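You operate a simulated robot arm through the tools that you are given. There is no shell and no other tool. Be economical: measure what you need, move in short steps, check, and stop when the job is done.

You are at the controls of a simulated robot arm. One attempt, no reset.

JOB
Find the lowest cell in the cell rack and reject it.
Fine: multimeter dial on volts and kept there, never probe on ohms or amps; probe all three cells and no other; red probe back in its stand; the lowest goes in the reject tray; all other cells and the black probe stay.
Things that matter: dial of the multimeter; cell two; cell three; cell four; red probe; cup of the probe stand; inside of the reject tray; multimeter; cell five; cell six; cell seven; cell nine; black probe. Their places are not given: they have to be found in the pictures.

The check looks at the end state, three seconds after you hand in, the way a careful person would. Anything else that was tipped, shoved, dropped, spilled or broken makes it a failure.

ROBOT AND FRAMES
A 7-joint arm with a two-finger parallel gripper, fixed in place. Base frame: the origin is at the foot of the arm, x ahead of it, y to its left, z up; the work surface is at about z = 0.012. Units: m, degrees, N and s.
With the tool pointing down near the work surface it reaches from about 0.22 to 0.58 m from the base axis. Its first joint turns from -66.0 to 66.0 degrees. Payload 2.5 kg.
Tool frame: the origin (TCP) lies between the finger pads and is the grasp point; the fingertips stand 0.023 m ahead of it; z points along the fingers, y is the line along which they close. Largest opening 0.094 m; finger width 0.038, thickness 0.01; the body of the gripper, 0.054 by 0.096 m, starts 0.039 m behind the TCP.
Orientation is told as [roll, pitch, yaw] about the base's x, y, z axes, in that order, counted from this pose: with the fingers straight down and closing along the base's y, the tool's x points along the base's -x, its y along +y and its z along -z.

CONTROLS
- The arm moves only by the tool arm_command. Its argument "moves" is a list of rows, each an object of numbers (a shift or turn left out is 0, a gripper value left out holds the last): "hand": the closure, from 0 (fully open) to 1 (shut); "x", "y", "z": the shift along the tool's x, y, z in m; "ax", "ay", "az": the turn, a rotation vector about the tool's x, y, z in degrees. In form: [{"hand": .., "x": .., "y": .., "z": .., "ax": .., "ay": .., "az": ..}, ...]. A call has 1 to 20 rows; each row is the pose to reach, as a shift and turn from the pose commanded when the call began, along the tool's axes at that moment. A row lasts 0.2 s, in which the tool goes at most 0.05 m and 8.6 degrees; a call with a longer step from one row to the next is refused whole, and so is a gripper value outside its range. A pose out of reach is approached as far as the arm can. The call stops where the force on the tool passes 40 N (or 10 N more than at its start, if that is more) or the arm is blocked; 0.2 s more then pass. Each finger travels about 0.108 m/s and halts on what it meets, pressing with about 33 N; the grip force reading is that of the motor and also rises with nothing between the fingers. The clock runs only during rows and for 0.2 s after the last one: add rows that repeat a pose to give the fingers time. The reply holds the time, the measured pose of the TCP, the force on the tool along the base axes, the opening and the grip force, in the units named above and with some noise.
- Cameras (640 x 400 px; columns grow to the right, rows downward): "scene" is fixed at [0.0798, -0.3912, 0.5417]; the picture's right is [0.99, -0.11, 0.00], its down [-0.06, -0.57, -0.82] and it looks along [0.09, 0.81, -0.58] (base axes); focal length 276 px, centre (320, 200). "wrist" rides on the gripper at [0.086, 0.016, -0.075] in the tool frame; the picture's right is [-0.18, 0.98, 0.00], its down [-0.58, -0.11, -0.81] and it looks along [-0.79, -0.15, 0.59] (tool axes); focal length 243 px, centre (320, 200).
- snapshot(camera): a new picture of that camera. No time passes.
- point_at(camera, pixels): there is no depth. For up to 12 entries [column, row, z] of the newest picture of that camera ("zoom" is the newest enlarged one), the place [x, y] in the base frame at which the ray of that pixel passes the height z, good to about 0.002 m. No time passes.
- inspect(camera, box): a new picture of the part [left, top, right, bottom] of that camera's present view, enlarged. No time passes.
- finish_job(): hands the job in; it is judged then, once.

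Work in short steps. Measure before you move; look again where a grasp or a placing could have gone wrong, and mend it. You have 80 turns and 46 pictures in all, those below and enlarged ones among them. Open the gripper and draw the arm clear of the work before you hand the job in, unless the task says otherwise; then end with one line.

The tools are called after ">>>" as name(argument=value, ...) on one line, values as JSON. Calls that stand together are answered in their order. arm_command: Moves the arm, as the interface text tells. Its arguments: {"type":"object","properties":{"moves":{"type":"array"}},"required":["moves"]} The other tools are called the same way: snapshot (camera) takes a picture; point_at (camera, pixels) gives the place at which the rays of pixels pass given heights; inspect (camera, box) takes an enlarged picture of a part of a camera's view; finish_job () hands the job in.

At the start:

```text
t: 0.0
position: [0.3268, 0.0244, 0.3926]
tool_rot: [0.0, 0.0, 0.0]
contact_force: [-0.4, 0.6, 0.2]
opening: 0.0941
grasp_force: 0.0
```

scene: 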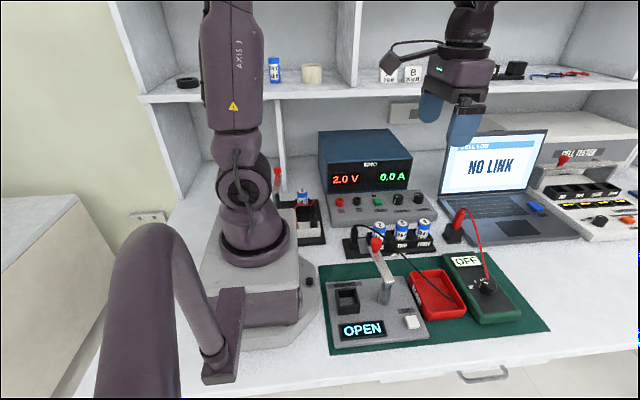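
wrist: 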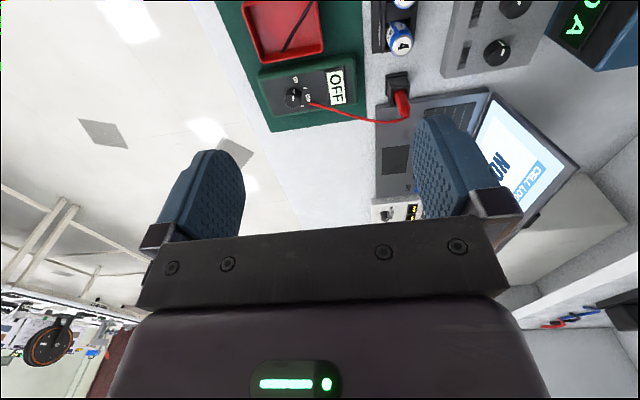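

The scene shows the rack with cells around (405,235), the multimeter at (485,290), and the red probe in a stand at (458,225). I'll enlarge these areas.

>>> inspect(camera="scene", box=[310, 190, 550, 350])

>>> inspect(camera="scene", box=[430, 200, 530, 320])

>>> inspect(camera="wrist", box=[220, 0, 460, 150])

```text
2.50 times, centred on (430, 270) of scene
```

zoom: 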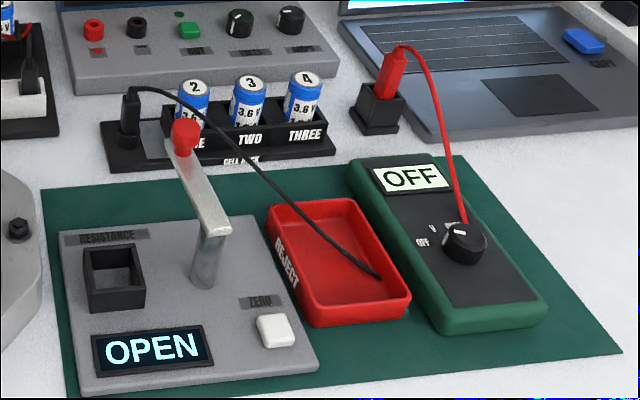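

```text
3.33 times, centred on (480, 260) of scene
```

zoom: 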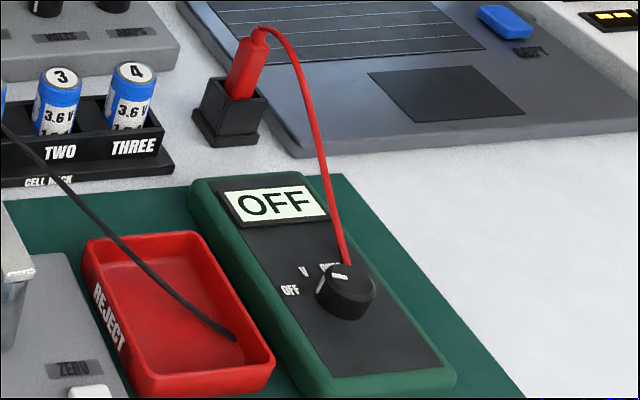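

```text
2.67 times, centred on (340, 75) of wrist
```

zoom: 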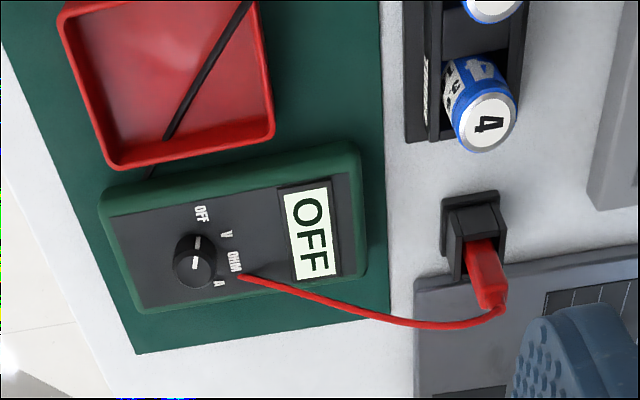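

I need heights, so I'll triangulate the dial, the red probe, and the cell tops from both cameras.

>>> point_at(camera="scene", pixels=[[487.5, 284, 0.04], [487.5, 284, 0.06], [460, 209, 0.06], [460, 209, 0.12], [424, 222, 0.05], [424, 222, 0.09], [402, 223, 0.07], [380, 224, 0.07], [440, 280, 0.02], [376, 243, 0.1]])

>>> point_at(camera="wrist", pixels=[[293.2, 97.5, 0.04], [293.2, 97.5, 0.06], [405, 115, 0.06], [405, 115, 0.12], [402, 46, 0.05], [402, 46, 0.09]])

```text
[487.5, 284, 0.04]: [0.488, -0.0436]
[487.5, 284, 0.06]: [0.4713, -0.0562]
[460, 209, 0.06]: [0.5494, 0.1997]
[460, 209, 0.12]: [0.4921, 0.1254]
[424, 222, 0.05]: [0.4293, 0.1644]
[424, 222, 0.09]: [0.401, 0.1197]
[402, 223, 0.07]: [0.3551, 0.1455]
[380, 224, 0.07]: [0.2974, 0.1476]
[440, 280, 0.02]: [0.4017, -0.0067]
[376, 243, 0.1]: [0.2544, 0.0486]
```

```text
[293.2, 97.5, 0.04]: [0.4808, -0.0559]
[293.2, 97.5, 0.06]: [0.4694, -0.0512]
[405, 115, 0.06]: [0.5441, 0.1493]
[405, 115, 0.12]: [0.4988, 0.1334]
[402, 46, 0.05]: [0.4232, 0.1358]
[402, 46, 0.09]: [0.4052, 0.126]
```

The dial is near (0.473,-0.053,0.055), the probe top near (0.50,0.132,0.115), and the cell tops sit around z≈0.083. I'll move above the dial for a close look.

>>> arm_command(moves=[{"hand": 0, "x": -0.024, "y": -0.013, "z": 0.032}, {"x": -0.048, "y": -0.026, "z": 0.064}, {"x": -0.073, "y": -0.039, "z": 0.096}, {"x": -0.097, "y": -0.052, "z": 0.128}, {"x": -0.122, "y": -0.065, "z": 0.16}, {"x": -0.146, "y": -0.077, "z": 0.2}, {"x": -0.146, "y": -0.077, "z": 0.2}])

>>> snapshot(camera="wrist")

>>> inspect(camera="wrist", box=[240, 0, 400, 100])

```text
t: 1.6
position: [0.4703, -0.0512, 0.1918]
tool_rot: [0.1, 0.0, 0.0]
contact_force: [0.5, 0.7, -0.2]
opening: 0.0942
grasp_force: 0.1
```

```text
40 pictures are left
```

wrist: 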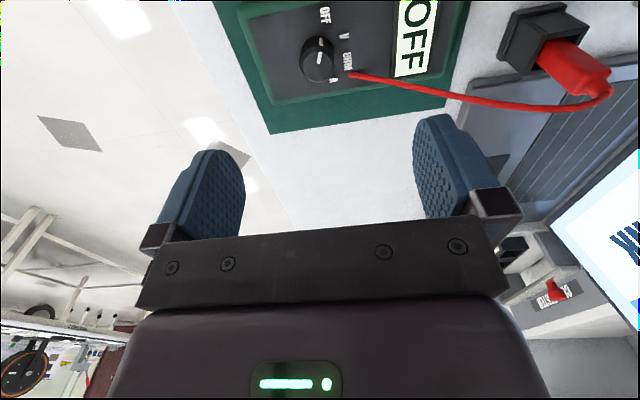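

```text
4.00 times, centred on (320, 50) of wrist
```

zoom: 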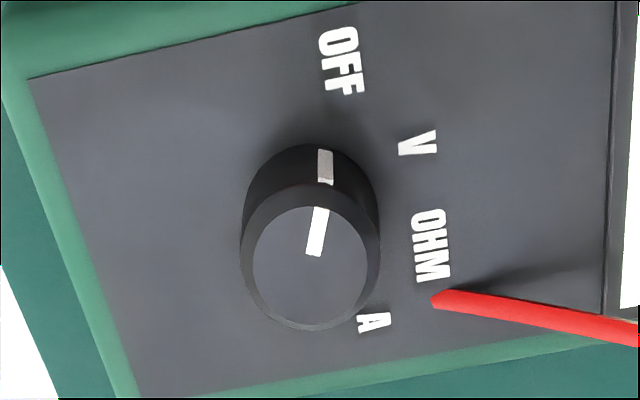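

A clear view: the dial top is centred at zoom (310,262), the pointer at (318,230) is toward OFF, and V is at (417,145). I'll get coordinates of these at candidate heights.

>>> point_at(camera="zoom", pixels=[[310, 262, 0.05], [310, 262, 0.055], [310, 262, 0.06], [318, 208, 0.055], [313, 255, 0.055], [252, 262, 0.055], [368, 262, 0.055], [341, 62, 0.038], [417, 145, 0.038], [431, 246, 0.038], [374, 321, 0.038], [310, 212, 0.038]])

>>> inspect(camera="scene", box=[440, 240, 540, 330])

```text
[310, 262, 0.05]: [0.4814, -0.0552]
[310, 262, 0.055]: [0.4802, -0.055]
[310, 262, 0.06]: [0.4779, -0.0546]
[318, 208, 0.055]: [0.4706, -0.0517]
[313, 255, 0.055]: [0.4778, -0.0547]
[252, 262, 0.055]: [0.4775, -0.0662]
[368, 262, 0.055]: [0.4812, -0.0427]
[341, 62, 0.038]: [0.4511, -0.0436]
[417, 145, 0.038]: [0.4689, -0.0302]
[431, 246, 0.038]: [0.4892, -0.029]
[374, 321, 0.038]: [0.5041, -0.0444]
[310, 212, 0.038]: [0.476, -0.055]
```

```text
4.44 times, centred on (490, 285) of scene
```

zoom: 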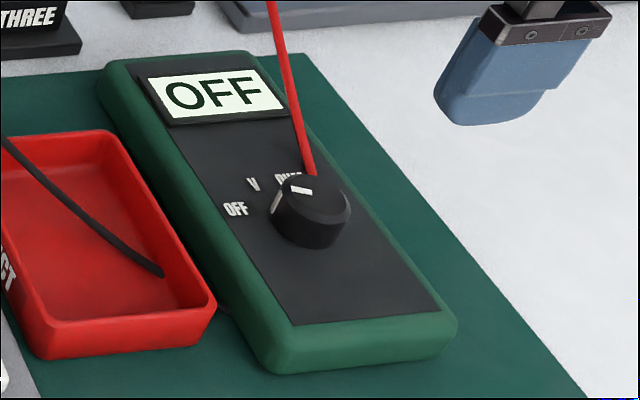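

I'll triangulate the dial top (zoom 315,201) and the dial foot (312,222) in the scene view.

>>> point_at(camera="zoom", pixels=[[315, 201, 0.05], [315, 201, 0.055], [315, 201, 0.06], [235, 210, 0.035], [235, 210, 0.04], [254, 184, 0.035], [254, 184, 0.04], [315, 375, 0.012], [209, 94, 0.04], [160, 275, 0.02], [80, 290, 0.018]])

```text
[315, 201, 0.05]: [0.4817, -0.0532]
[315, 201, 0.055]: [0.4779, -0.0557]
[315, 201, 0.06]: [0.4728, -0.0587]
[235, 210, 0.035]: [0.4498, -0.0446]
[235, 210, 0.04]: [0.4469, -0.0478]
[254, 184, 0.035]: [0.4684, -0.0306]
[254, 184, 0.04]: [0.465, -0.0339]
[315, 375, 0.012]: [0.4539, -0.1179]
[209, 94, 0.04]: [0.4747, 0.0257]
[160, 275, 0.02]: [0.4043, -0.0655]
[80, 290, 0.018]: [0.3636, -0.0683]
```

The dial top is at (0.480,-0.0545,0.054), about 24 mm across, on a face at z≈0.035. Pointer angles are OFF≈159.5° and V≈114.5°, so it needs a 45° clockwise turn; I'll align at yaw +67 so the fingers stay off the red wire.

>>> arm_command(moves=[{"hand": 0.45, "x": -0.009, "y": -0.003, "az": -8.4}, {"x": -0.009, "y": -0.003, "az": -16.8}, {"x": -0.009, "y": -0.003, "az": -25.2}, {"x": -0.009, "y": -0.003, "az": -33.6}, {"x": -0.009, "y": -0.003, "az": -42}, {"x": -0.009, "y": -0.003, "az": -50.4}, {"x": -0.009, "y": -0.003, "az": -58.8}, {"x": -0.009, "y": -0.003, "az": -67}, {"x": -0.009, "y": -0.003, "az": -67}, {"x": -0.009, "y": -0.003, "az": -67}])

```text
t: 3.8
position: [0.4816, -0.0554, 0.1919]
tool_rot: [0.1, 0.0, 66.9]
contact_force: [0.5, 0.0, -0.2]
opening: 0.0516
grasp_force: 0.1
```

Aligned at (0.4816,-0.0554), yaw 67. I'll descend so the tips are at z≈0.044 and stop before closing.

>>> arm_command(moves=[{"z": 0.04}, {"z": 0.08}, {"z": 0.105}, {"z": 0.125}, {"z": 0.125}])

>>> inspect(camera="scene", box=[440, 230, 540, 320])

>>> snapshot(camera="wrist")

```text
t: 5.0
position: [0.4814, -0.0547, 0.0662]
tool_rot: [-0.1, 0.0, 66.9]
contact_force: [0.4, 0.2, 0.3]
opening: 0.0518
grasp_force: 0.2
```

```text
4.44 times, centred on (490, 275) of scene
```

zoom: 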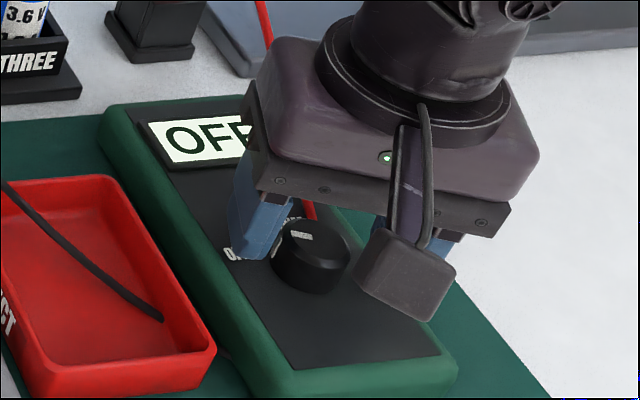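

```text
36 pictures are left
```

wrist: 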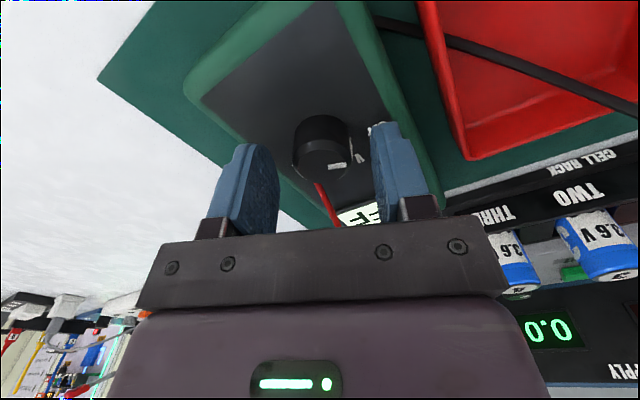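

The dial at wrist (322,155) lies centred between the fingers, so I'll close on it.

>>> arm_command(moves=[{"hand": 0.6}, {"hand": 0.7}, {"hand": 0.78}, {"hand": 0.85}, {"hand": 0.85}])

```text
t: 6.2
position: [0.4801, -0.0547, 0.0658]
tool_rot: [0.2, 0.0, 67.0]
contact_force: [-13.4, 2.8, 4.5]
opening: 0.0294
grasp_force: 44.8
```

It grips at opening 0.029 with a -13 N side force, so I'm about a millimetre off. I'll ease the tool toward -x to relax it.

>>> arm_command(moves=[{"y": 0.001}, {"y": 0.0015}, {"y": 0.0015}])

```text
t: 7.0
position: [0.4808, -0.0543, 0.0672]
tool_rot: [0.2, -0.1, 67.0]
contact_force: [-6.5, 4.1, -7.9]
opening: 0.029
grasp_force: 45.1
```

The side force has dropped, so I'll turn 45° clockwise in steps and check the display.

>>> arm_command(moves=[{"y": 0.0005, "az": 7.5}, {"y": 0.0005, "az": 15}, {"y": 0.0005, "az": 22.5}, {"y": 0.0005, "az": 30}, {"y": 0.0005, "az": 37.5}, {"y": 0.0005, "az": 45}, {"y": 0.0005, "az": 45}])

>>> inspect(camera="scene", box=[440, 230, 540, 320])

```text
t: 8.6
position: [0.481, -0.0546, 0.0668]
tool_rot: [-0.1, -0.1, 21.9]
contact_force: [17.9, -1.2, -32.0]
opening: 0.029
grasp_force: 44.9
```

```text
4.44 times, centred on (490, 275) of scene
```

zoom: 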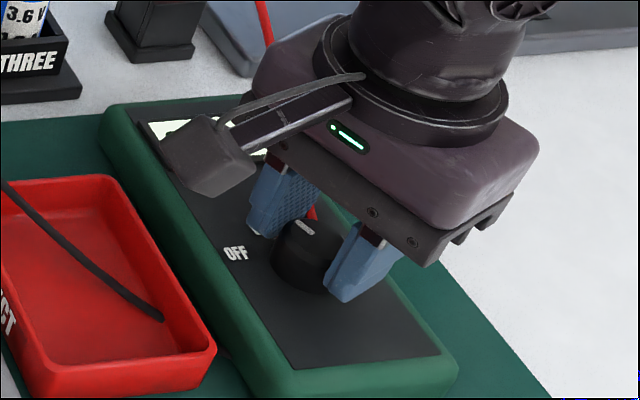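

The turn is done, and the display is hidden by the camera arm. I'll release, rise, and look.

>>> arm_command(moves=[{"hand": 0.5}, {"hand": 0.47}, {"hand": 0.47}, {"hand": 0.47, "z": -0.02}, {"hand": 0.47, "z": -0.06}, {"hand": 0.47, "z": -0.1}, {"hand": 0.47, "z": -0.14}, {"hand": 0.47, "z": -0.14}])

>>> inspect(camera="scene", box=[400, 200, 560, 320])

>>> snapshot(camera="wrist")

```text
t: 10.4
position: [0.4795, -0.0548, 0.2061]
tool_rot: [0.0, 0.0, 22.0]
contact_force: [0.0, -0.1, 0.1]
opening: 0.0496
grasp_force: 0.0
```

```text
3.33 times, centred on (480, 260) of scene
```

zoom: 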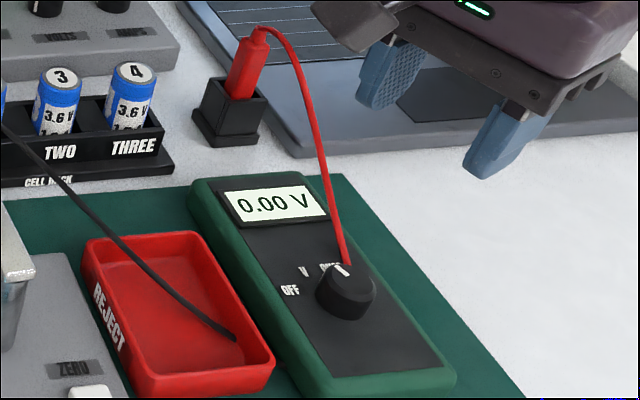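

```text
33 pictures are left
```

wrist: 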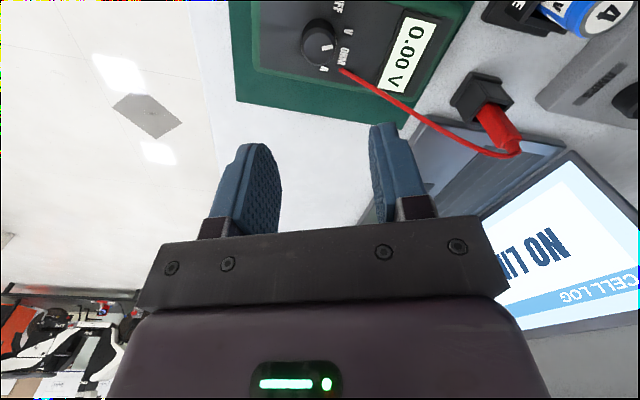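

The meter reads 0.00 V, so the dial is on V. Next I'll look at the red probe (wrist 490,115) and its cup in detail.

>>> inspect(camera="wrist", box=[420, 60, 580, 160])

>>> inspect(camera="scene", box=[430, 190, 490, 250])

```text
4.00 times, centred on (500, 110) of wrist
```

zoom: 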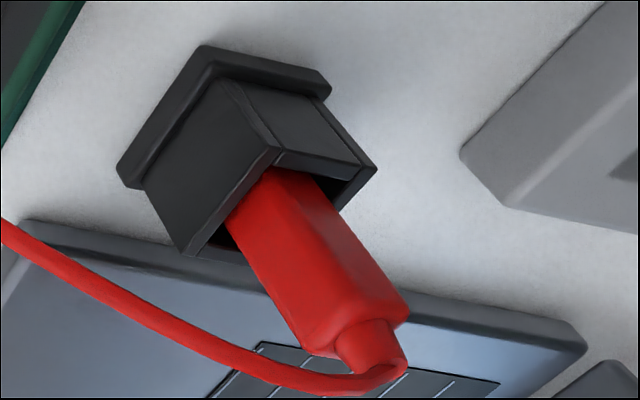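

```text
6.67 times, centred on (460, 220) of scene
```

zoom: 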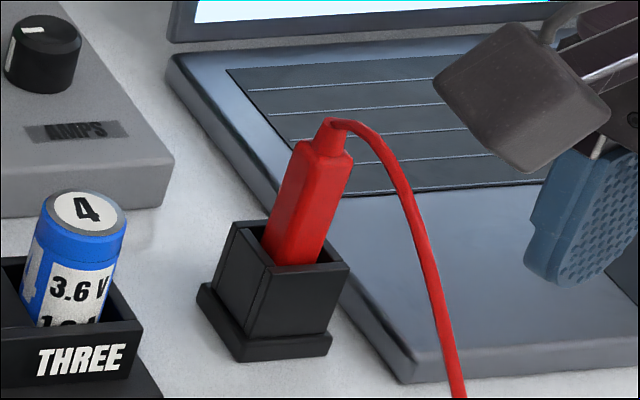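

The probe leans in its cup, so I'll triangulate the handle top, its exit point from the cup, and the rim corners.

>>> point_at(camera="wrist", pixels=[[510, 137.5, 0.08], [510, 137.5, 0.1], [510, 137.5, 0.12], [487.5, 111, 0.04], [487.5, 111, 0.06], [487.5, 111, 0.08], [490, 99, 0.05], [513.7, 102.5, 0.05], [466.5, 112.5, 0.05]])

>>> point_at(camera="scene", pixels=[[460.7, 212.5, 0.08], [460.7, 212.5, 0.1], [460.7, 212.5, 0.12], [455.5, 227.5, 0.04], [455.5, 227.5, 0.06], [455.5, 227.5, 0.08], [464.2, 230, 0.05], [450.5, 231.5, 0.05], [446.5, 223.5, 0.05]])

```text
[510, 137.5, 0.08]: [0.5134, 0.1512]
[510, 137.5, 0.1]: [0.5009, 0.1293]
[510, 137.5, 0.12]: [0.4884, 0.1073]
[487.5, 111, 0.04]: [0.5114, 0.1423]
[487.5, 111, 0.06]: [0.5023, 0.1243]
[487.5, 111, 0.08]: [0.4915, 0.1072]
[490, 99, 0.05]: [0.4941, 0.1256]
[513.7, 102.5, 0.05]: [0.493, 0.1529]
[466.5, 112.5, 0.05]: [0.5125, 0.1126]
```

```text
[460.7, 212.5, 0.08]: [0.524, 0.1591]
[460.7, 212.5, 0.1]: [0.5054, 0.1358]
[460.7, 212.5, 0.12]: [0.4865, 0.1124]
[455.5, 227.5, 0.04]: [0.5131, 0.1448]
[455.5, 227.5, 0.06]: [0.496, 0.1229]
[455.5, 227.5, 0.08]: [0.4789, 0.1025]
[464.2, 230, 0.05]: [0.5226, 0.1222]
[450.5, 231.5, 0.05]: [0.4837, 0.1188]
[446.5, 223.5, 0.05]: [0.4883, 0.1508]
```

The two views are almost parallel, so the depth is weak. I'll move to (0.435,0.13,0.255) at yaw 0 to view from the -x side.

>>> arm_command(moves=[{"z": -0.045, "az": 5}, {"x": -0.007, "y": 0.04, "z": -0.05, "az": 10}, {"x": -0.013, "y": 0.08, "z": -0.05, "az": 15}, {"x": -0.02, "y": 0.12, "z": -0.05, "az": 20}, {"x": -0.026, "y": 0.16, "z": -0.05, "az": 22}, {"x": -0.0277, "y": 0.188, "z": -0.05, "az": 22}, {"x": -0.0277, "y": 0.188, "z": -0.05, "az": 22}])

>>> snapshot(camera="wrist")

>>> inspect(camera="wrist", box=[260, 20, 420, 120])

```text
t: 12.0
position: [0.433, 0.1296, 0.2571]
tool_rot: [0.0, 0.1, 0.0]
contact_force: [0.3, -0.3, 0.1]
opening: 0.0495
grasp_force: 0.1
```

```text
30 pictures are left
```

wrist: 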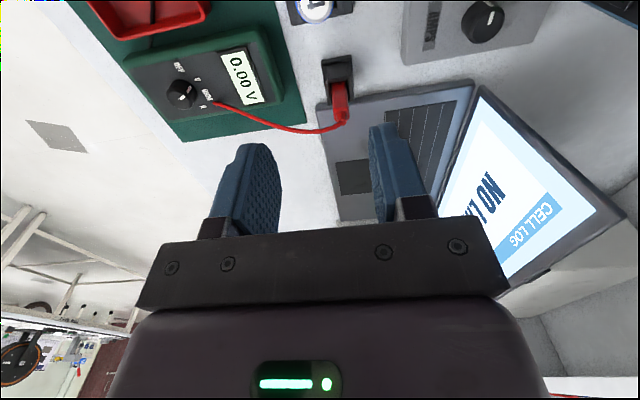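

```text
4.00 times, centred on (340, 70) of wrist
```

zoom: 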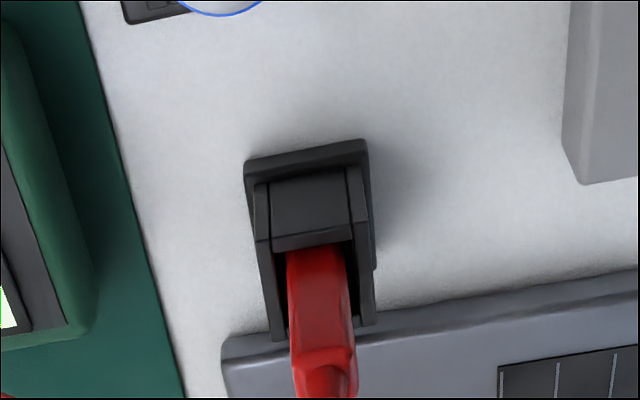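

From here the handle's shoulder is at zoom (322,360) and it exits the rim near (318,250). I'll combine this with the scene view.

>>> point_at(camera="zoom", pixels=[[322, 360, 0.08], [322, 360, 0.1], [322, 360, 0.12], [317, 252, 0.04], [317, 252, 0.06], [262, 248, 0.05], [352, 237, 0.05], [278, 338, 0.05], [372, 322, 0.05], [290, 350, 0.1], [355, 348, 0.1], [325, 395, 0.115]])

>>> point_at(camera="scene", pixels=[[460.7, 212.5, 0.09], [460.7, 212.5, 0.095], [460.7, 212.5, 0.105], [460.7, 212.5, 0.11], [464.2, 230, 0.04], [450.5, 231.5, 0.04], [446.5, 223.5, 0.04]])

```text
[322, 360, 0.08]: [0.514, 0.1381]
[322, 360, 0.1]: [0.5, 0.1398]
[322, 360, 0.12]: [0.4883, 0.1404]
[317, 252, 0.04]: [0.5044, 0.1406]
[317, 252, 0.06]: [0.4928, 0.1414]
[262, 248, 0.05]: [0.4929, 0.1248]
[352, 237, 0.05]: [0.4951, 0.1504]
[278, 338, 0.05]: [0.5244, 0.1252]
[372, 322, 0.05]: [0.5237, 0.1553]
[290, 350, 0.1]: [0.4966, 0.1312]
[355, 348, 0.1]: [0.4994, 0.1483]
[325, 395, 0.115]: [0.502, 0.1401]
```

```text
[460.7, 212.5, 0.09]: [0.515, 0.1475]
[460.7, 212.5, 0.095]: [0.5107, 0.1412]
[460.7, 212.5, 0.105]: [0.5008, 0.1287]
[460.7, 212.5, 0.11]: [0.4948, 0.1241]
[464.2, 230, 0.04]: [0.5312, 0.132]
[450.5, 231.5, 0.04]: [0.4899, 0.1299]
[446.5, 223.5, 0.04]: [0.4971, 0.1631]
```

The probe is nearly upright: handle centre about (0.505,0.140), shoulder z≈0.10, cup rim z≈0.049. I'll move above it and partway down, then check alignment.

>>> arm_command(moves=[{"hand": 0.4, "x": -0.036, "y": 0.005}, {"x": -0.072, "y": 0.0104}, {"x": -0.072, "y": 0.0104, "z": 0.04}, {"x": -0.072, "y": 0.0104, "z": 0.08}, {"x": -0.072, "y": 0.0104, "z": 0.1}, {"x": -0.072, "y": 0.0104, "z": 0.1}])

>>> inspect(camera="wrist", box=[160, 0, 480, 200])

>>> inspect(camera="scene", box=[400, 140, 520, 260])

```text
t: 13.4
position: [0.507, 0.1398, 0.1552]
tool_rot: [0.0, 0.1, 0.0]
contact_force: [0.1, -0.7, 0.6]
opening: 0.0568
grasp_force: 0.0
```

```text
2.00 times, centred on (320, 100) of wrist
```

zoom: 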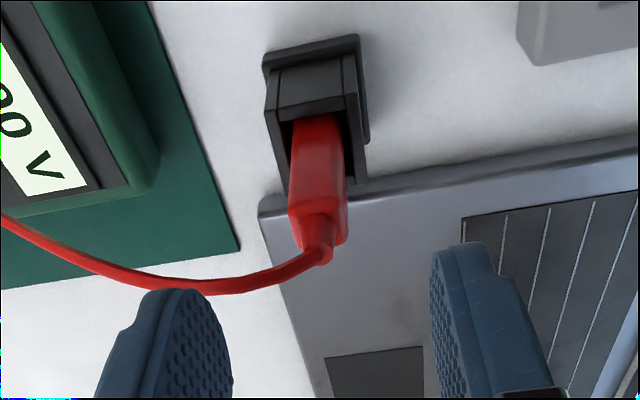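

```text
3.33 times, centred on (460, 200) of scene
```

zoom: 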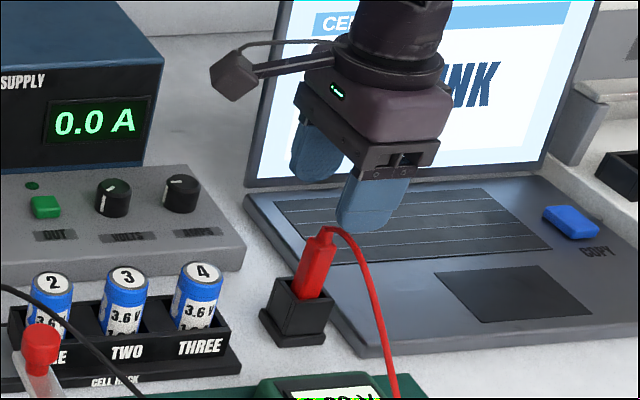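

The handle is centred (cap at wrist 320,122), but the wire leaves toward -y, right under one finger. I'll turn to yaw +90 so the fingers close along x and the wire passes between them.

>>> arm_command(moves=[{"az": -8.2}, {"az": -16.4}, {"az": -24.6}, {"az": -32.8}, {"az": -41}, {"az": -49.2}, {"az": -57.4}, {"az": -65.6}, {"az": -73.8}, {"az": -82}, {"az": -90}, {"az": -90}])

>>> inspect(camera="wrist", box=[160, 0, 480, 200])

```text
t: 16.0
position: [0.5071, 0.141, 0.1573]
tool_rot: [0.0, 0.0, 90.1]
contact_force: [-0.2, 0.7, 0.7]
opening: 0.0564
grasp_force: 0.1
```

```text
2.00 times, centred on (320, 100) of wrist
```

zoom: 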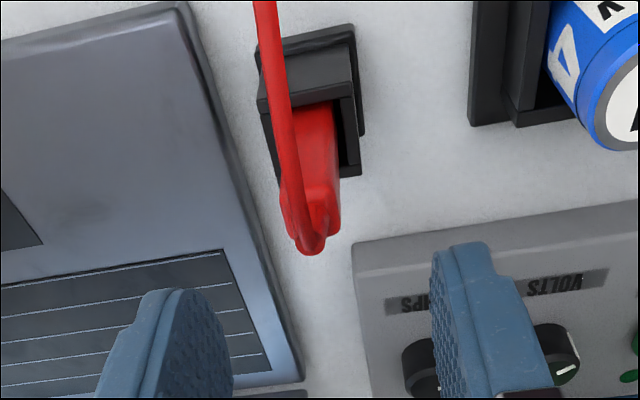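

The wire now runs between the fingers and the handle is centred (zoom column ~313). I'll descend to TCP z≈0.082.

>>> arm_command(moves=[{"z": 0.03}, {"z": 0.055}, {"z": 0.075}, {"z": 0.075}])

>>> inspect(camera="wrist", box=[160, 0, 480, 200])

>>> inspect(camera="scene", box=[410, 170, 510, 250])

```text
t: 17.0
position: [0.5061, 0.1401, 0.0825]
tool_rot: [0.0, 0.0, 90.0]
contact_force: [-0.3, 0.0, 0.0]
opening: 0.0564
grasp_force: 0.1
```

```text
2.00 times, centred on (320, 100) of wrist
```

zoom: 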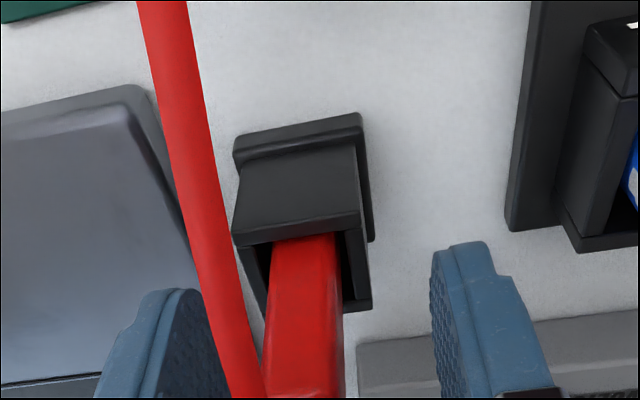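

```text
5.00 times, centred on (460, 210) of scene
```

zoom: 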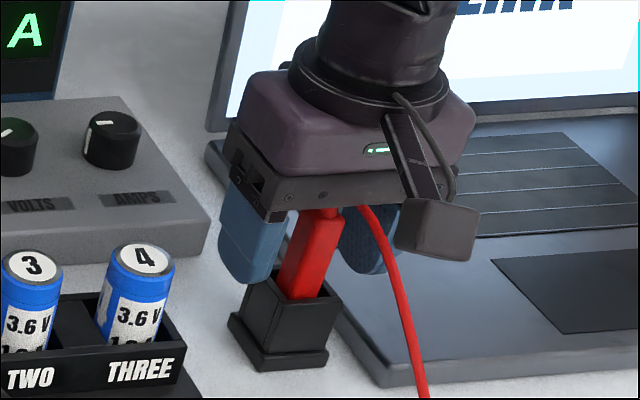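

The handle sits about 3 mm to +x of the finger centre (zoom column ~305), so I'll shift and then close gently.

>>> arm_command(moves=[{"y": -0.003}, {"y": -0.003, "hand": 0.6}, {"y": -0.003, "hand": 0.7}, {"y": -0.003, "hand": 0.8}, {"y": -0.003, "hand": 0.9}, {"y": -0.003, "hand": 0.9}])

```text
t: 18.4
position: [0.51, 0.1401, 0.0804]
tool_rot: [0.0, 0.0, 90.0]
contact_force: [-0.5, 0.9, 0.1]
opening: 0.0171
grasp_force: 33.4
```

The grip is good (opening 0.017, no side force) at about (0.509,0.140,0.081). I'll lift straight up by 0.12 m.

>>> arm_command(moves=[{"z": -0.02}, {"z": -0.05}, {"z": -0.09}, {"z": -0.12}, {"z": -0.12}])

>>> inspect(camera="scene", box=[360, 130, 520, 250])

>>> snapshot(camera="wrist")

```text
t: 19.6
position: [0.5081, 0.137, 0.2012]
tool_rot: [-0.1, 0.1, 90.0]
contact_force: [0.0, 0.1, -0.5]
opening: 0.0173
grasp_force: 33.0
```

```text
3.33 times, centred on (440, 190) of scene
```

zoom: 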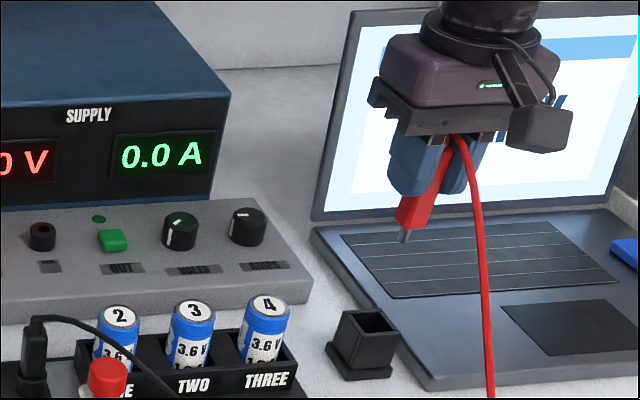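

```text
22 pictures are left
```

wrist: 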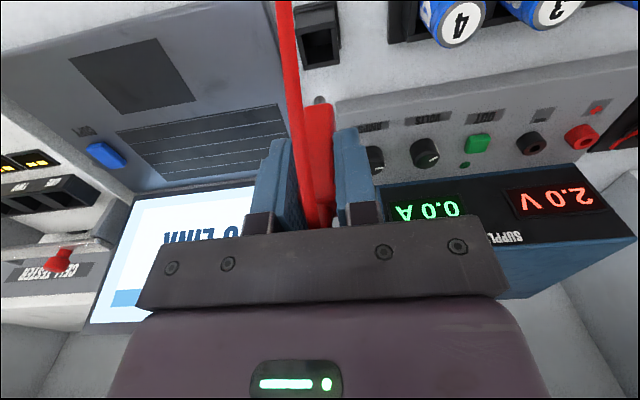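

The tip shows at wrist (319,100) and scene (465.5,201.4). I'll check its position and the cell tops 4, 3 and 2 at z≈0.083.

>>> point_at(camera="scene", pixels=[[465.5, 201.4, 0.13], [465.5, 201.4, 0.135], [465.5, 201.4, 0.14], [425, 221.3, 0.083], [402.8, 223.4, 0.083], [380.2, 224.6, 0.083]])

>>> point_at(camera="wrist", pixels=[[319, 99, 0.13], [319, 99, 0.135], [319, 99, 0.14], [460, 27, 0.083], [557, 12, 0.083], [460, 27, 0.073], [557, 12, 0.073]])

```text
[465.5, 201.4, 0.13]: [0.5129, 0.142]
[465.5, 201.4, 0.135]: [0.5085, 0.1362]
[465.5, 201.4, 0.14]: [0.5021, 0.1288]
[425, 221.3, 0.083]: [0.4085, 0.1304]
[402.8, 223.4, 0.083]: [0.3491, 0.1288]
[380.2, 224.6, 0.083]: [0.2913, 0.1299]
```

```text
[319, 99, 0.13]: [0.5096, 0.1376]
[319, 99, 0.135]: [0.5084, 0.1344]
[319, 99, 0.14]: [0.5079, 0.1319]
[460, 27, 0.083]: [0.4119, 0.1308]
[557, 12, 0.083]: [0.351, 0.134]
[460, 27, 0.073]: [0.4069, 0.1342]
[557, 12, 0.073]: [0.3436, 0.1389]
```

The tip hangs straight, 0.066 m below the TCP. The cells are near x=0.409, 0.350 and 0.291 at y≈0.130, so I'll go above cell 4 with the tip about 1 cm over it.

>>> arm_command(moves=[{"x": 0.003, "y": 0.033}, {"x": 0.005, "y": 0.066}, {"x": 0.007, "y": 0.099}, {"x": 0.007, "y": 0.099, "z": 0.03}, {"x": 0.007, "y": 0.099, "z": 0.04}, {"x": 0.007, "y": 0.099, "z": 0.04}])

>>> inspect(camera="wrist", box=[240, 20, 480, 170])

>>> inspect(camera="scene", box=[360, 170, 520, 290])

```text
t: 21.0
position: [0.4109, 0.1325, 0.1618]
tool_rot: [-0.1, 0.0, 90.0]
contact_force: [-0.4, -0.5, -0.2]
opening: 0.0171
grasp_force: 33.0
```

```text
2.67 times, centred on (360, 95) of wrist
```

zoom: 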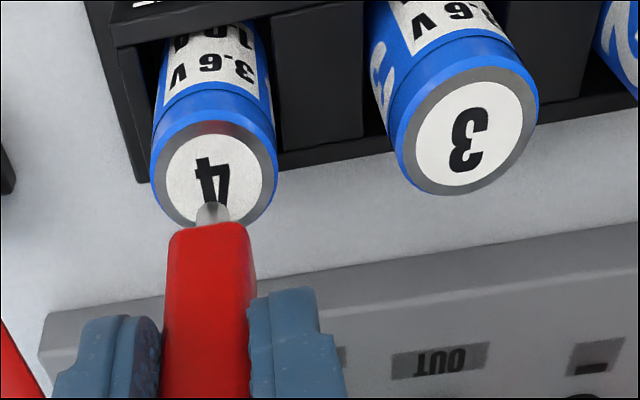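

```text
3.33 times, centred on (440, 230) of scene
```

zoom: 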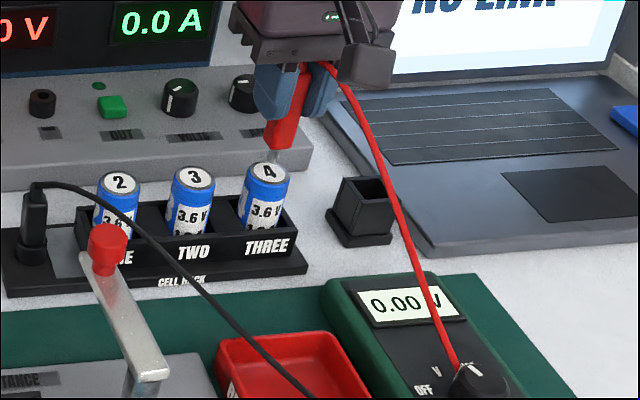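

The tip (zoom 213,205) should land on cell 4's centre after about 12 mm more of descent. I'll lower in small steps and watch the force.

>>> arm_command(moves=[{"z": 0.004}, {"z": 0.008}, {"z": 0.01}, {"z": 0.0115}, {"z": 0.0115}])

>>> inspect(camera="scene", box=[390, 200, 510, 300])

```text
t: 22.2
position: [0.4119, 0.1337, 0.1515]
tool_rot: [-0.1, -0.1, 89.9]
contact_force: [-2.5, -2.2, 13.4]
opening: 0.0169
grasp_force: 32.9
```

```text
4.00 times, centred on (450, 250) of scene
```

zoom: 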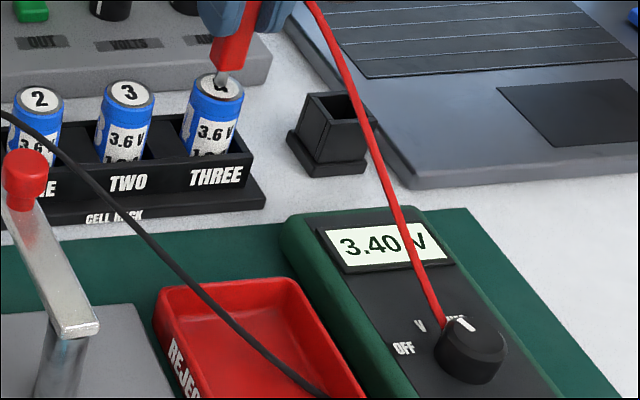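

Contact at 13 N, and cell 4 reads 3.40 V. I'll lift, step 60 mm to cell 3, and touch down at the same height.

>>> arm_command(moves=[{"z": -0.02}, {"z": -0.025}, {"x": 0.002, "y": 0.03, "z": -0.025}, {"x": 0.002, "y": 0.06, "z": -0.025}, {"x": 0.002, "y": 0.06, "z": -0.025}, {"x": 0.002, "y": 0.06, "z": -0.01}, {"x": 0.002, "y": 0.06, "z": -0.004}, {"x": 0.002, "y": 0.06, "z": -0.001}, {"x": 0.002, "y": 0.06, "z": 0}, {"x": 0.002, "y": 0.06, "z": 0}])

>>> inspect(camera="scene", box=[380, 200, 500, 300])

```text
t: 24.4
position: [0.352, 0.1315, 0.1519]
tool_rot: [-0.2, -0.1, 90.0]
contact_force: [-3.0, -0.3, 15.6]
opening: 0.0173
grasp_force: 32.8
```

```text
4.00 times, centred on (440, 250) of scene
```

zoom: 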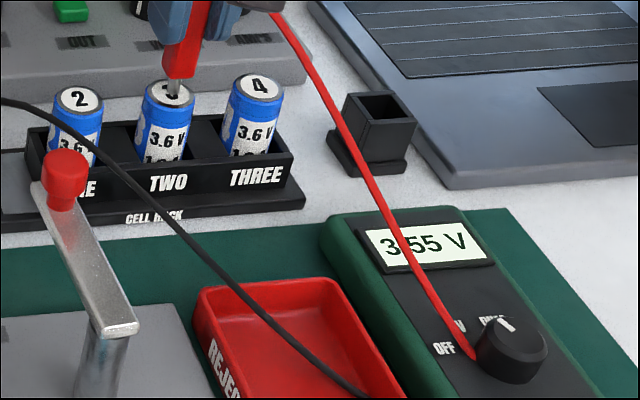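

Cell 3 reads 3.55 V. I'll do the same for cell 2.

>>> arm_command(moves=[{"z": -0.02}, {"z": -0.025}, {"y": 0.03, "z": -0.025}, {"x": 0.001, "y": 0.06, "z": -0.025}, {"x": 0.001, "y": 0.06, "z": -0.025}, {"x": 0.001, "y": 0.06, "z": -0.01}, {"x": 0.001, "y": 0.06, "z": -0.004}, {"x": 0.001, "y": 0.06, "z": -0.001}, {"x": 0.001, "y": 0.06, "z": 0}, {"x": 0.001, "y": 0.06, "z": 0}])

>>> inspect(camera="scene", box=[360, 190, 500, 300])

```text
t: 26.6
position: [0.2905, 0.1298, 0.151]
tool_rot: [0.0, 0.0, 90.0]
contact_force: [-2.1, -0.1, 8.0]
opening: 0.0172
grasp_force: 32.7
```

```text
3.64 times, centred on (430, 245) of scene
```

zoom: 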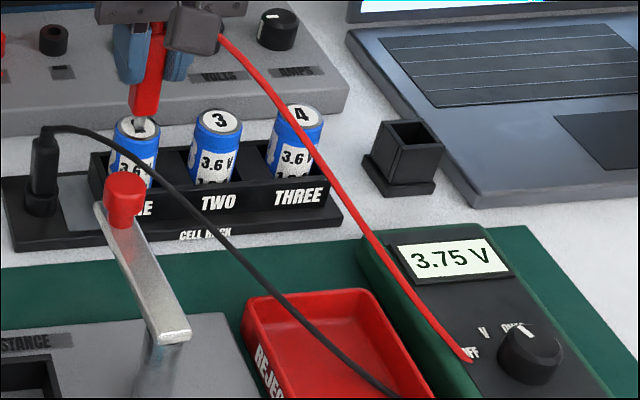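

Cell 2 reads 3.75 V, so cell 4 (3.40 V) is lowest. I'll lift and carry the probe back above the cup.

>>> arm_command(moves=[{"z": -0.025}, {"z": -0.055}, {"x": -0.002, "y": -0.045, "z": -0.055}, {"x": -0.004, "y": -0.09, "z": -0.055}, {"x": -0.006, "y": -0.135, "z": -0.055}, {"x": -0.008, "y": -0.18, "z": -0.055}, {"x": -0.01, "y": -0.219, "z": -0.055}, {"x": -0.01, "y": -0.219, "z": -0.055}, {"x": -0.01, "y": -0.219, "z": -0.055}])

```text
t: 28.6
position: [0.5102, 0.1406, 0.208]
tool_rot: [0.0, -0.1, 89.9]
contact_force: [-0.3, 0.2, -1.6]
opening: 0.0173
grasp_force: 32.7
```

At (0.510,0.141). I'll lower until the tip is just above the rim and check alignment.

>>> arm_command(moves=[{"z": 0.04}, {"z": 0.07}, {"z": 0.08}, {"z": 0.08}])

>>> inspect(camera="wrist", box=[240, 20, 400, 120])

>>> inspect(camera="scene", box=[410, 170, 510, 250])

```text
t: 29.6
position: [0.5094, 0.1394, 0.1248]
tool_rot: [0.0, 0.0, 90.0]
contact_force: [0.3, 1.2, 0.2]
opening: 0.0172
grasp_force: 33.4
```

```text
4.00 times, centred on (320, 70) of wrist
```

zoom: 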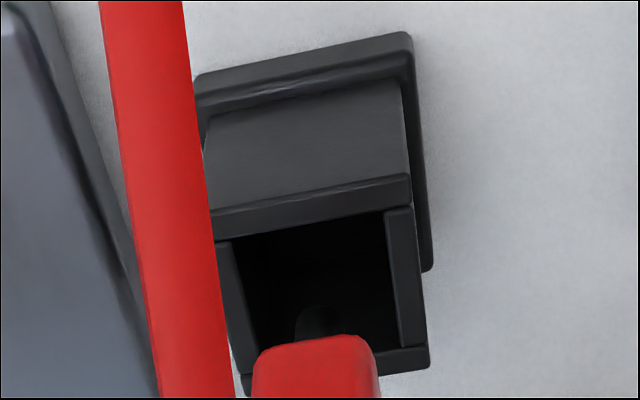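

```text
5.00 times, centred on (460, 210) of scene
```

zoom: 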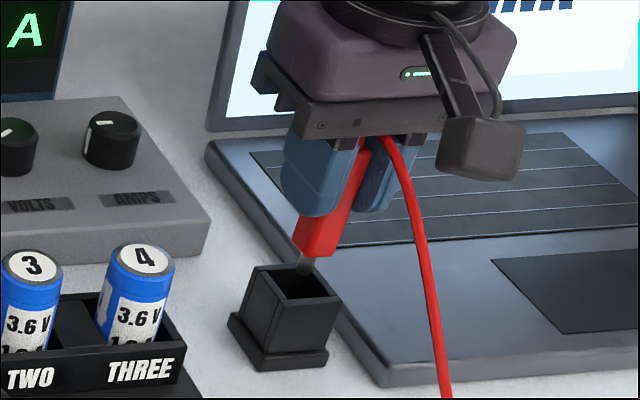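

The tip lines up with the cup opening's centre (zoom 318 versus 320). I'll lower to the original grasp height in steps.

>>> arm_command(moves=[{"z": 0.01}, {"z": 0.02}, {"z": 0.03}, {"z": 0.038}, {"z": 0.042}, {"z": 0.042}])

```text
t: 31.0
position: [0.5092, 0.141, 0.0825]
tool_rot: [0.0, 0.0, 90.1]
contact_force: [0.6, -0.7, -1.1]
opening: 0.0169
grasp_force: 32.8
```

The probe is at its original height with no contact force. I'll release gently and rise.

>>> arm_command(moves=[{"z": 0.001, "hand": 0.75}, {"z": 0.001, "hand": 0.6}, {"z": 0.001, "hand": 0.45}, {"z": 0.001, "hand": 0.4}, {"z": -0.02, "hand": 0.4}, {"z": -0.06, "hand": 0.4}, {"z": -0.1, "hand": 0.4}, {"z": -0.12, "hand": 0.4}, {"z": -0.12, "hand": 0.4}])

>>> inspect(camera="scene", box=[360, 170, 520, 290])

```text
t: 33.0
position: [0.5105, 0.1416, 0.2046]
tool_rot: [-0.1, 0.0, 90.0]
contact_force: [-0.4, -0.3, -0.3]
opening: 0.0564
grasp_force: 0.0
```

```text
3.33 times, centred on (440, 230) of scene
```

zoom: 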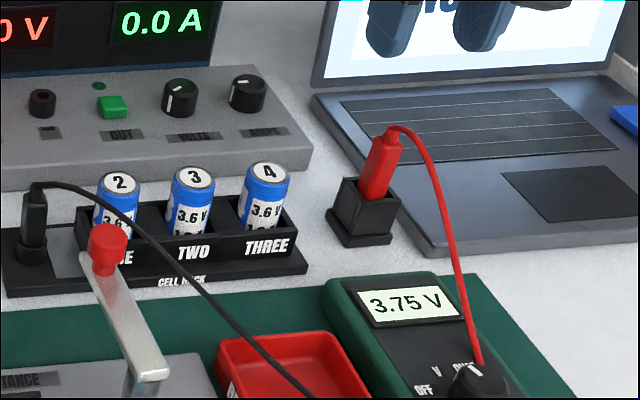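

The probe is back in its cup. Now I'll go above cell 4 at (0.409,0.130) with the fingers open and look.

>>> arm_command(moves=[{"hand": 0.4, "x": 0.003, "y": 0.034}, {"x": 0.007, "y": 0.068}, {"x": 0.01, "y": 0.1005}, {"x": 0.01, "y": 0.1005, "z": 0.03}, {"x": 0.01, "y": 0.1005, "z": 0.06}, {"x": 0.01, "y": 0.1005, "z": 0.06}])

>>> inspect(camera="wrist", box=[160, 20, 480, 220])

```text
t: 34.4
position: [0.4086, 0.1309, 0.1416]
tool_rot: [0.0, -0.1, 89.9]
contact_force: [-0.2, 0.1, 0.5]
opening: 0.0565
grasp_force: 0.0
```

```text
2.00 times, centred on (320, 120) of wrist
```

zoom: 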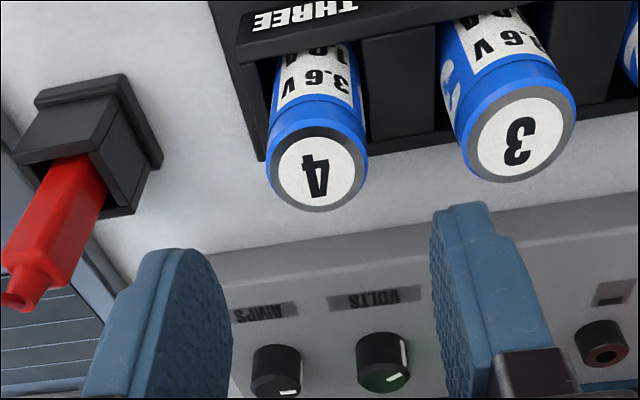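

Cell 4 is centred between the fingers (about 2 mm toward -y). I'll correct that and descend to TCP z≈0.084.

>>> arm_command(moves=[{"hand": 0.45, "x": 0.002}, {"x": 0.002, "z": 0.025}, {"x": 0.002, "z": 0.045}, {"x": 0.002, "z": 0.057}, {"x": 0.002, "z": 0.057}])

>>> inspect(camera="scene", box=[370, 180, 490, 270])

```text
t: 35.6
position: [0.4088, 0.1295, 0.0858]
tool_rot: [0.0, 0.0, 90.0]
contact_force: [1.0, -0.5, 0.4]
opening: 0.0518
grasp_force: 0.1
```

```text
4.44 times, centred on (430, 225) of scene
```

zoom: 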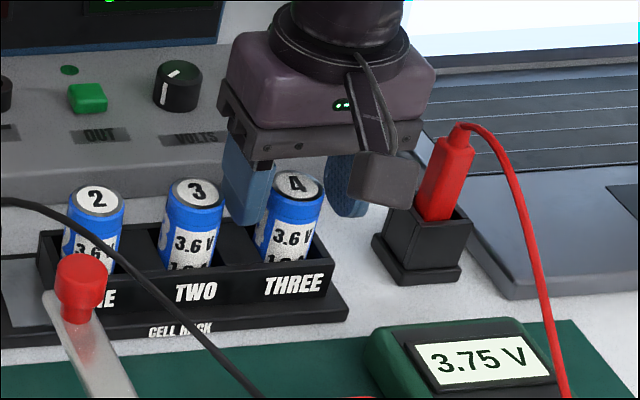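

The fingers straddle cell 4 and clear both cell 3 and the rack. I'll close.

>>> arm_command(moves=[{"hand": 0.55}, {"hand": 0.65}, {"hand": 0.72}, {"hand": 0.8}, {"hand": 0.8}])

```text
t: 36.8
position: [0.4085, 0.1293, 0.0866]
tool_rot: [0.0, 0.0, 90.0]
contact_force: [-0.1, 0.3, -0.5]
opening: 0.0309
grasp_force: 33.5
```

It's gripped at 31 mm with no side force. I'll lift 0.13 m and look.

>>> arm_command(moves=[{"z": -0.02}, {"z": -0.05}, {"z": -0.09}, {"z": -0.13}, {"z": -0.13}])

>>> inspect(camera="scene", box=[360, 130, 520, 310])

```text
t: 38.0
position: [0.4086, 0.1304, 0.2183]
tool_rot: [0.0, 0.0, 90.0]
contact_force: [0.4, 0.8, -1.6]
opening: 0.0309
grasp_force: 32.9
```

```text
2.22 times, centred on (440, 220) of scene
```

zoom: 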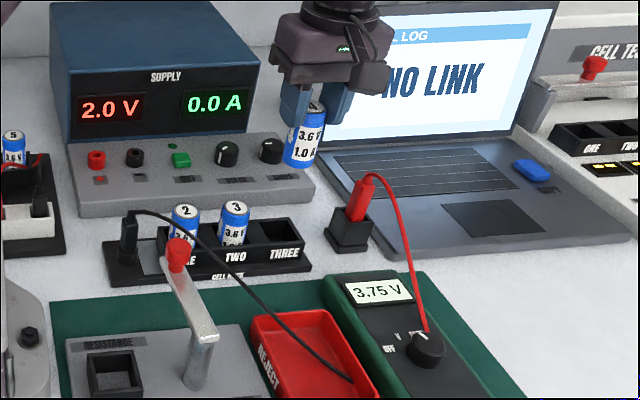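

Cell 4 is in hand; its bottom is at scene (430,204). I'll measure that bottom, the tray rim corners, and the wire.

>>> point_at(camera="scene", pixels=[[430.1, 204.2, 0.14], [430.1, 204.2, 0.15], [430.1, 204.2, 0.16], [408.8, 272.8, 0.035], [442, 269.2, 0.035], [466.4, 309.2, 0.035], [426.4, 320, 0.035]])

>>> snapshot(camera="wrist")

```text
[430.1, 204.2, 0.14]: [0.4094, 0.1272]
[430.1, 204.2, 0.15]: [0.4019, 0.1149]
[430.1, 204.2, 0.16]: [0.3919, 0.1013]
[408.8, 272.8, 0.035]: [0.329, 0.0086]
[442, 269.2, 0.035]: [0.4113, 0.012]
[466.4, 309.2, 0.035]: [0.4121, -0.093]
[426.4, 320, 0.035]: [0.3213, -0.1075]
```

```text
10 pictures are left
```

wrist: 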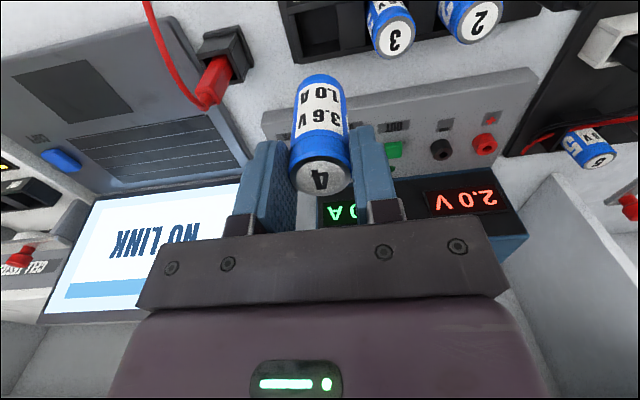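

The cell bottom is 0.068 below the TCP, and the tray interior spans about x 0.33–0.405, y -0.09–0.0. The wire runs over its back-right, so I'll carry the cell above the front-left part at (0.358,-0.062).

>>> arm_command(moves=[{"x": 0.04, "y": 0.01}, {"x": 0.08, "y": 0.02}, {"x": 0.12, "y": 0.031}, {"x": 0.16, "y": 0.042}, {"x": 0.191, "y": 0.0506}, {"x": 0.191, "y": 0.0506}, {"x": 0.191, "y": 0.0506, "z": 0.03}, {"x": 0.191, "y": 0.0506, "z": 0.06}, {"x": 0.191, "y": 0.0506, "z": 0.075}, {"x": 0.191, "y": 0.0506, "z": 0.075}])

>>> snapshot(camera="wrist")

>>> inspect(camera="scene", box=[350, 220, 510, 340])

```text
t: 40.2
position: [0.3591, -0.0629, 0.1422]
tool_rot: [-0.1, 0.0, 90.0]
contact_force: [0.2, -0.6, -2.2]
opening: 0.0313
grasp_force: 33.4
```

```text
9 pictures are left
```

wrist: 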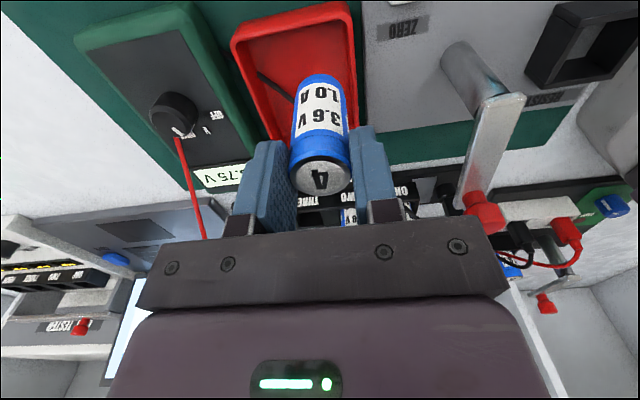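

```text
3.33 times, centred on (430, 280) of scene
```

zoom: 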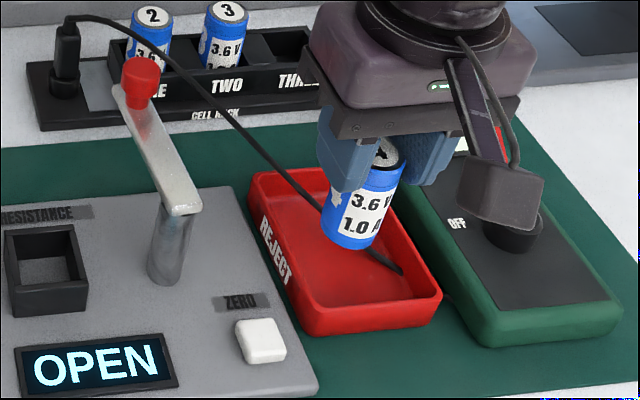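

I'll check the tray's front rim corners and side edge in this wrist view.

>>> point_at(camera="wrist", pixels=[[234, 42, 0.032], [350, 4, 0.032], [360, 100, 0.032], [265, 130, 0.032], [244, 50, 0.018], [342, 18, 0.018], [262, 75, 0.02], [295, 103, 0.02]])

```text
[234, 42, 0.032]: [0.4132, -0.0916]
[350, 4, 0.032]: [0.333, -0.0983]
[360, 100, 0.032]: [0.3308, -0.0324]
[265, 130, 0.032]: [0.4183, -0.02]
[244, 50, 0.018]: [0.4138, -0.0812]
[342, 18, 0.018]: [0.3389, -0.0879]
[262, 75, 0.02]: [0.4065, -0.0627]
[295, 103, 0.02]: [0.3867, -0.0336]
```

The tray floor spans x≈0.339–0.41, so I'll shift 3 mm to +x and lower to just above the floor.

>>> arm_command(moves=[{"y": -0.003, "z": 0.02}, {"y": -0.003, "z": 0.04}, {"y": -0.003, "z": 0.048}, {"y": -0.003, "z": 0.051}, {"y": -0.003, "z": 0.051}])

```text
t: 41.4
position: [0.3609, -0.0623, 0.0893]
tool_rot: [0.0, 0.0, 90.0]
contact_force: [-0.1, -0.1, -1.0]
opening: 0.0311
grasp_force: 32.5
```

No contact yet. I'll lower in 1 mm steps and watch the force.

>>> arm_command(moves=[{"z": 0.001}, {"z": 0.002}, {"z": 0.003}, {"z": 0.003}])

```text
t: 42.4
position: [0.362, -0.0622, 0.0864]
tool_rot: [0.0, 0.0, 89.9]
contact_force: [-0.9, -0.4, -1.6]
opening: 0.0311
grasp_force: 33.0
```

Still free (-1.6 N is the cell's weight), so I'll keep going down.

>>> arm_command(moves=[{"z": 0.001}, {"z": 0.002}, {"z": 0.003}, {"z": 0.003}])

```text
t: 43.4
position: [0.3603, -0.0622, 0.0845]
tool_rot: [0.1, 0.1, 89.9]
contact_force: [-0.2, -0.6, -1.9]
opening: 0.0312
grasp_force: 32.6
```

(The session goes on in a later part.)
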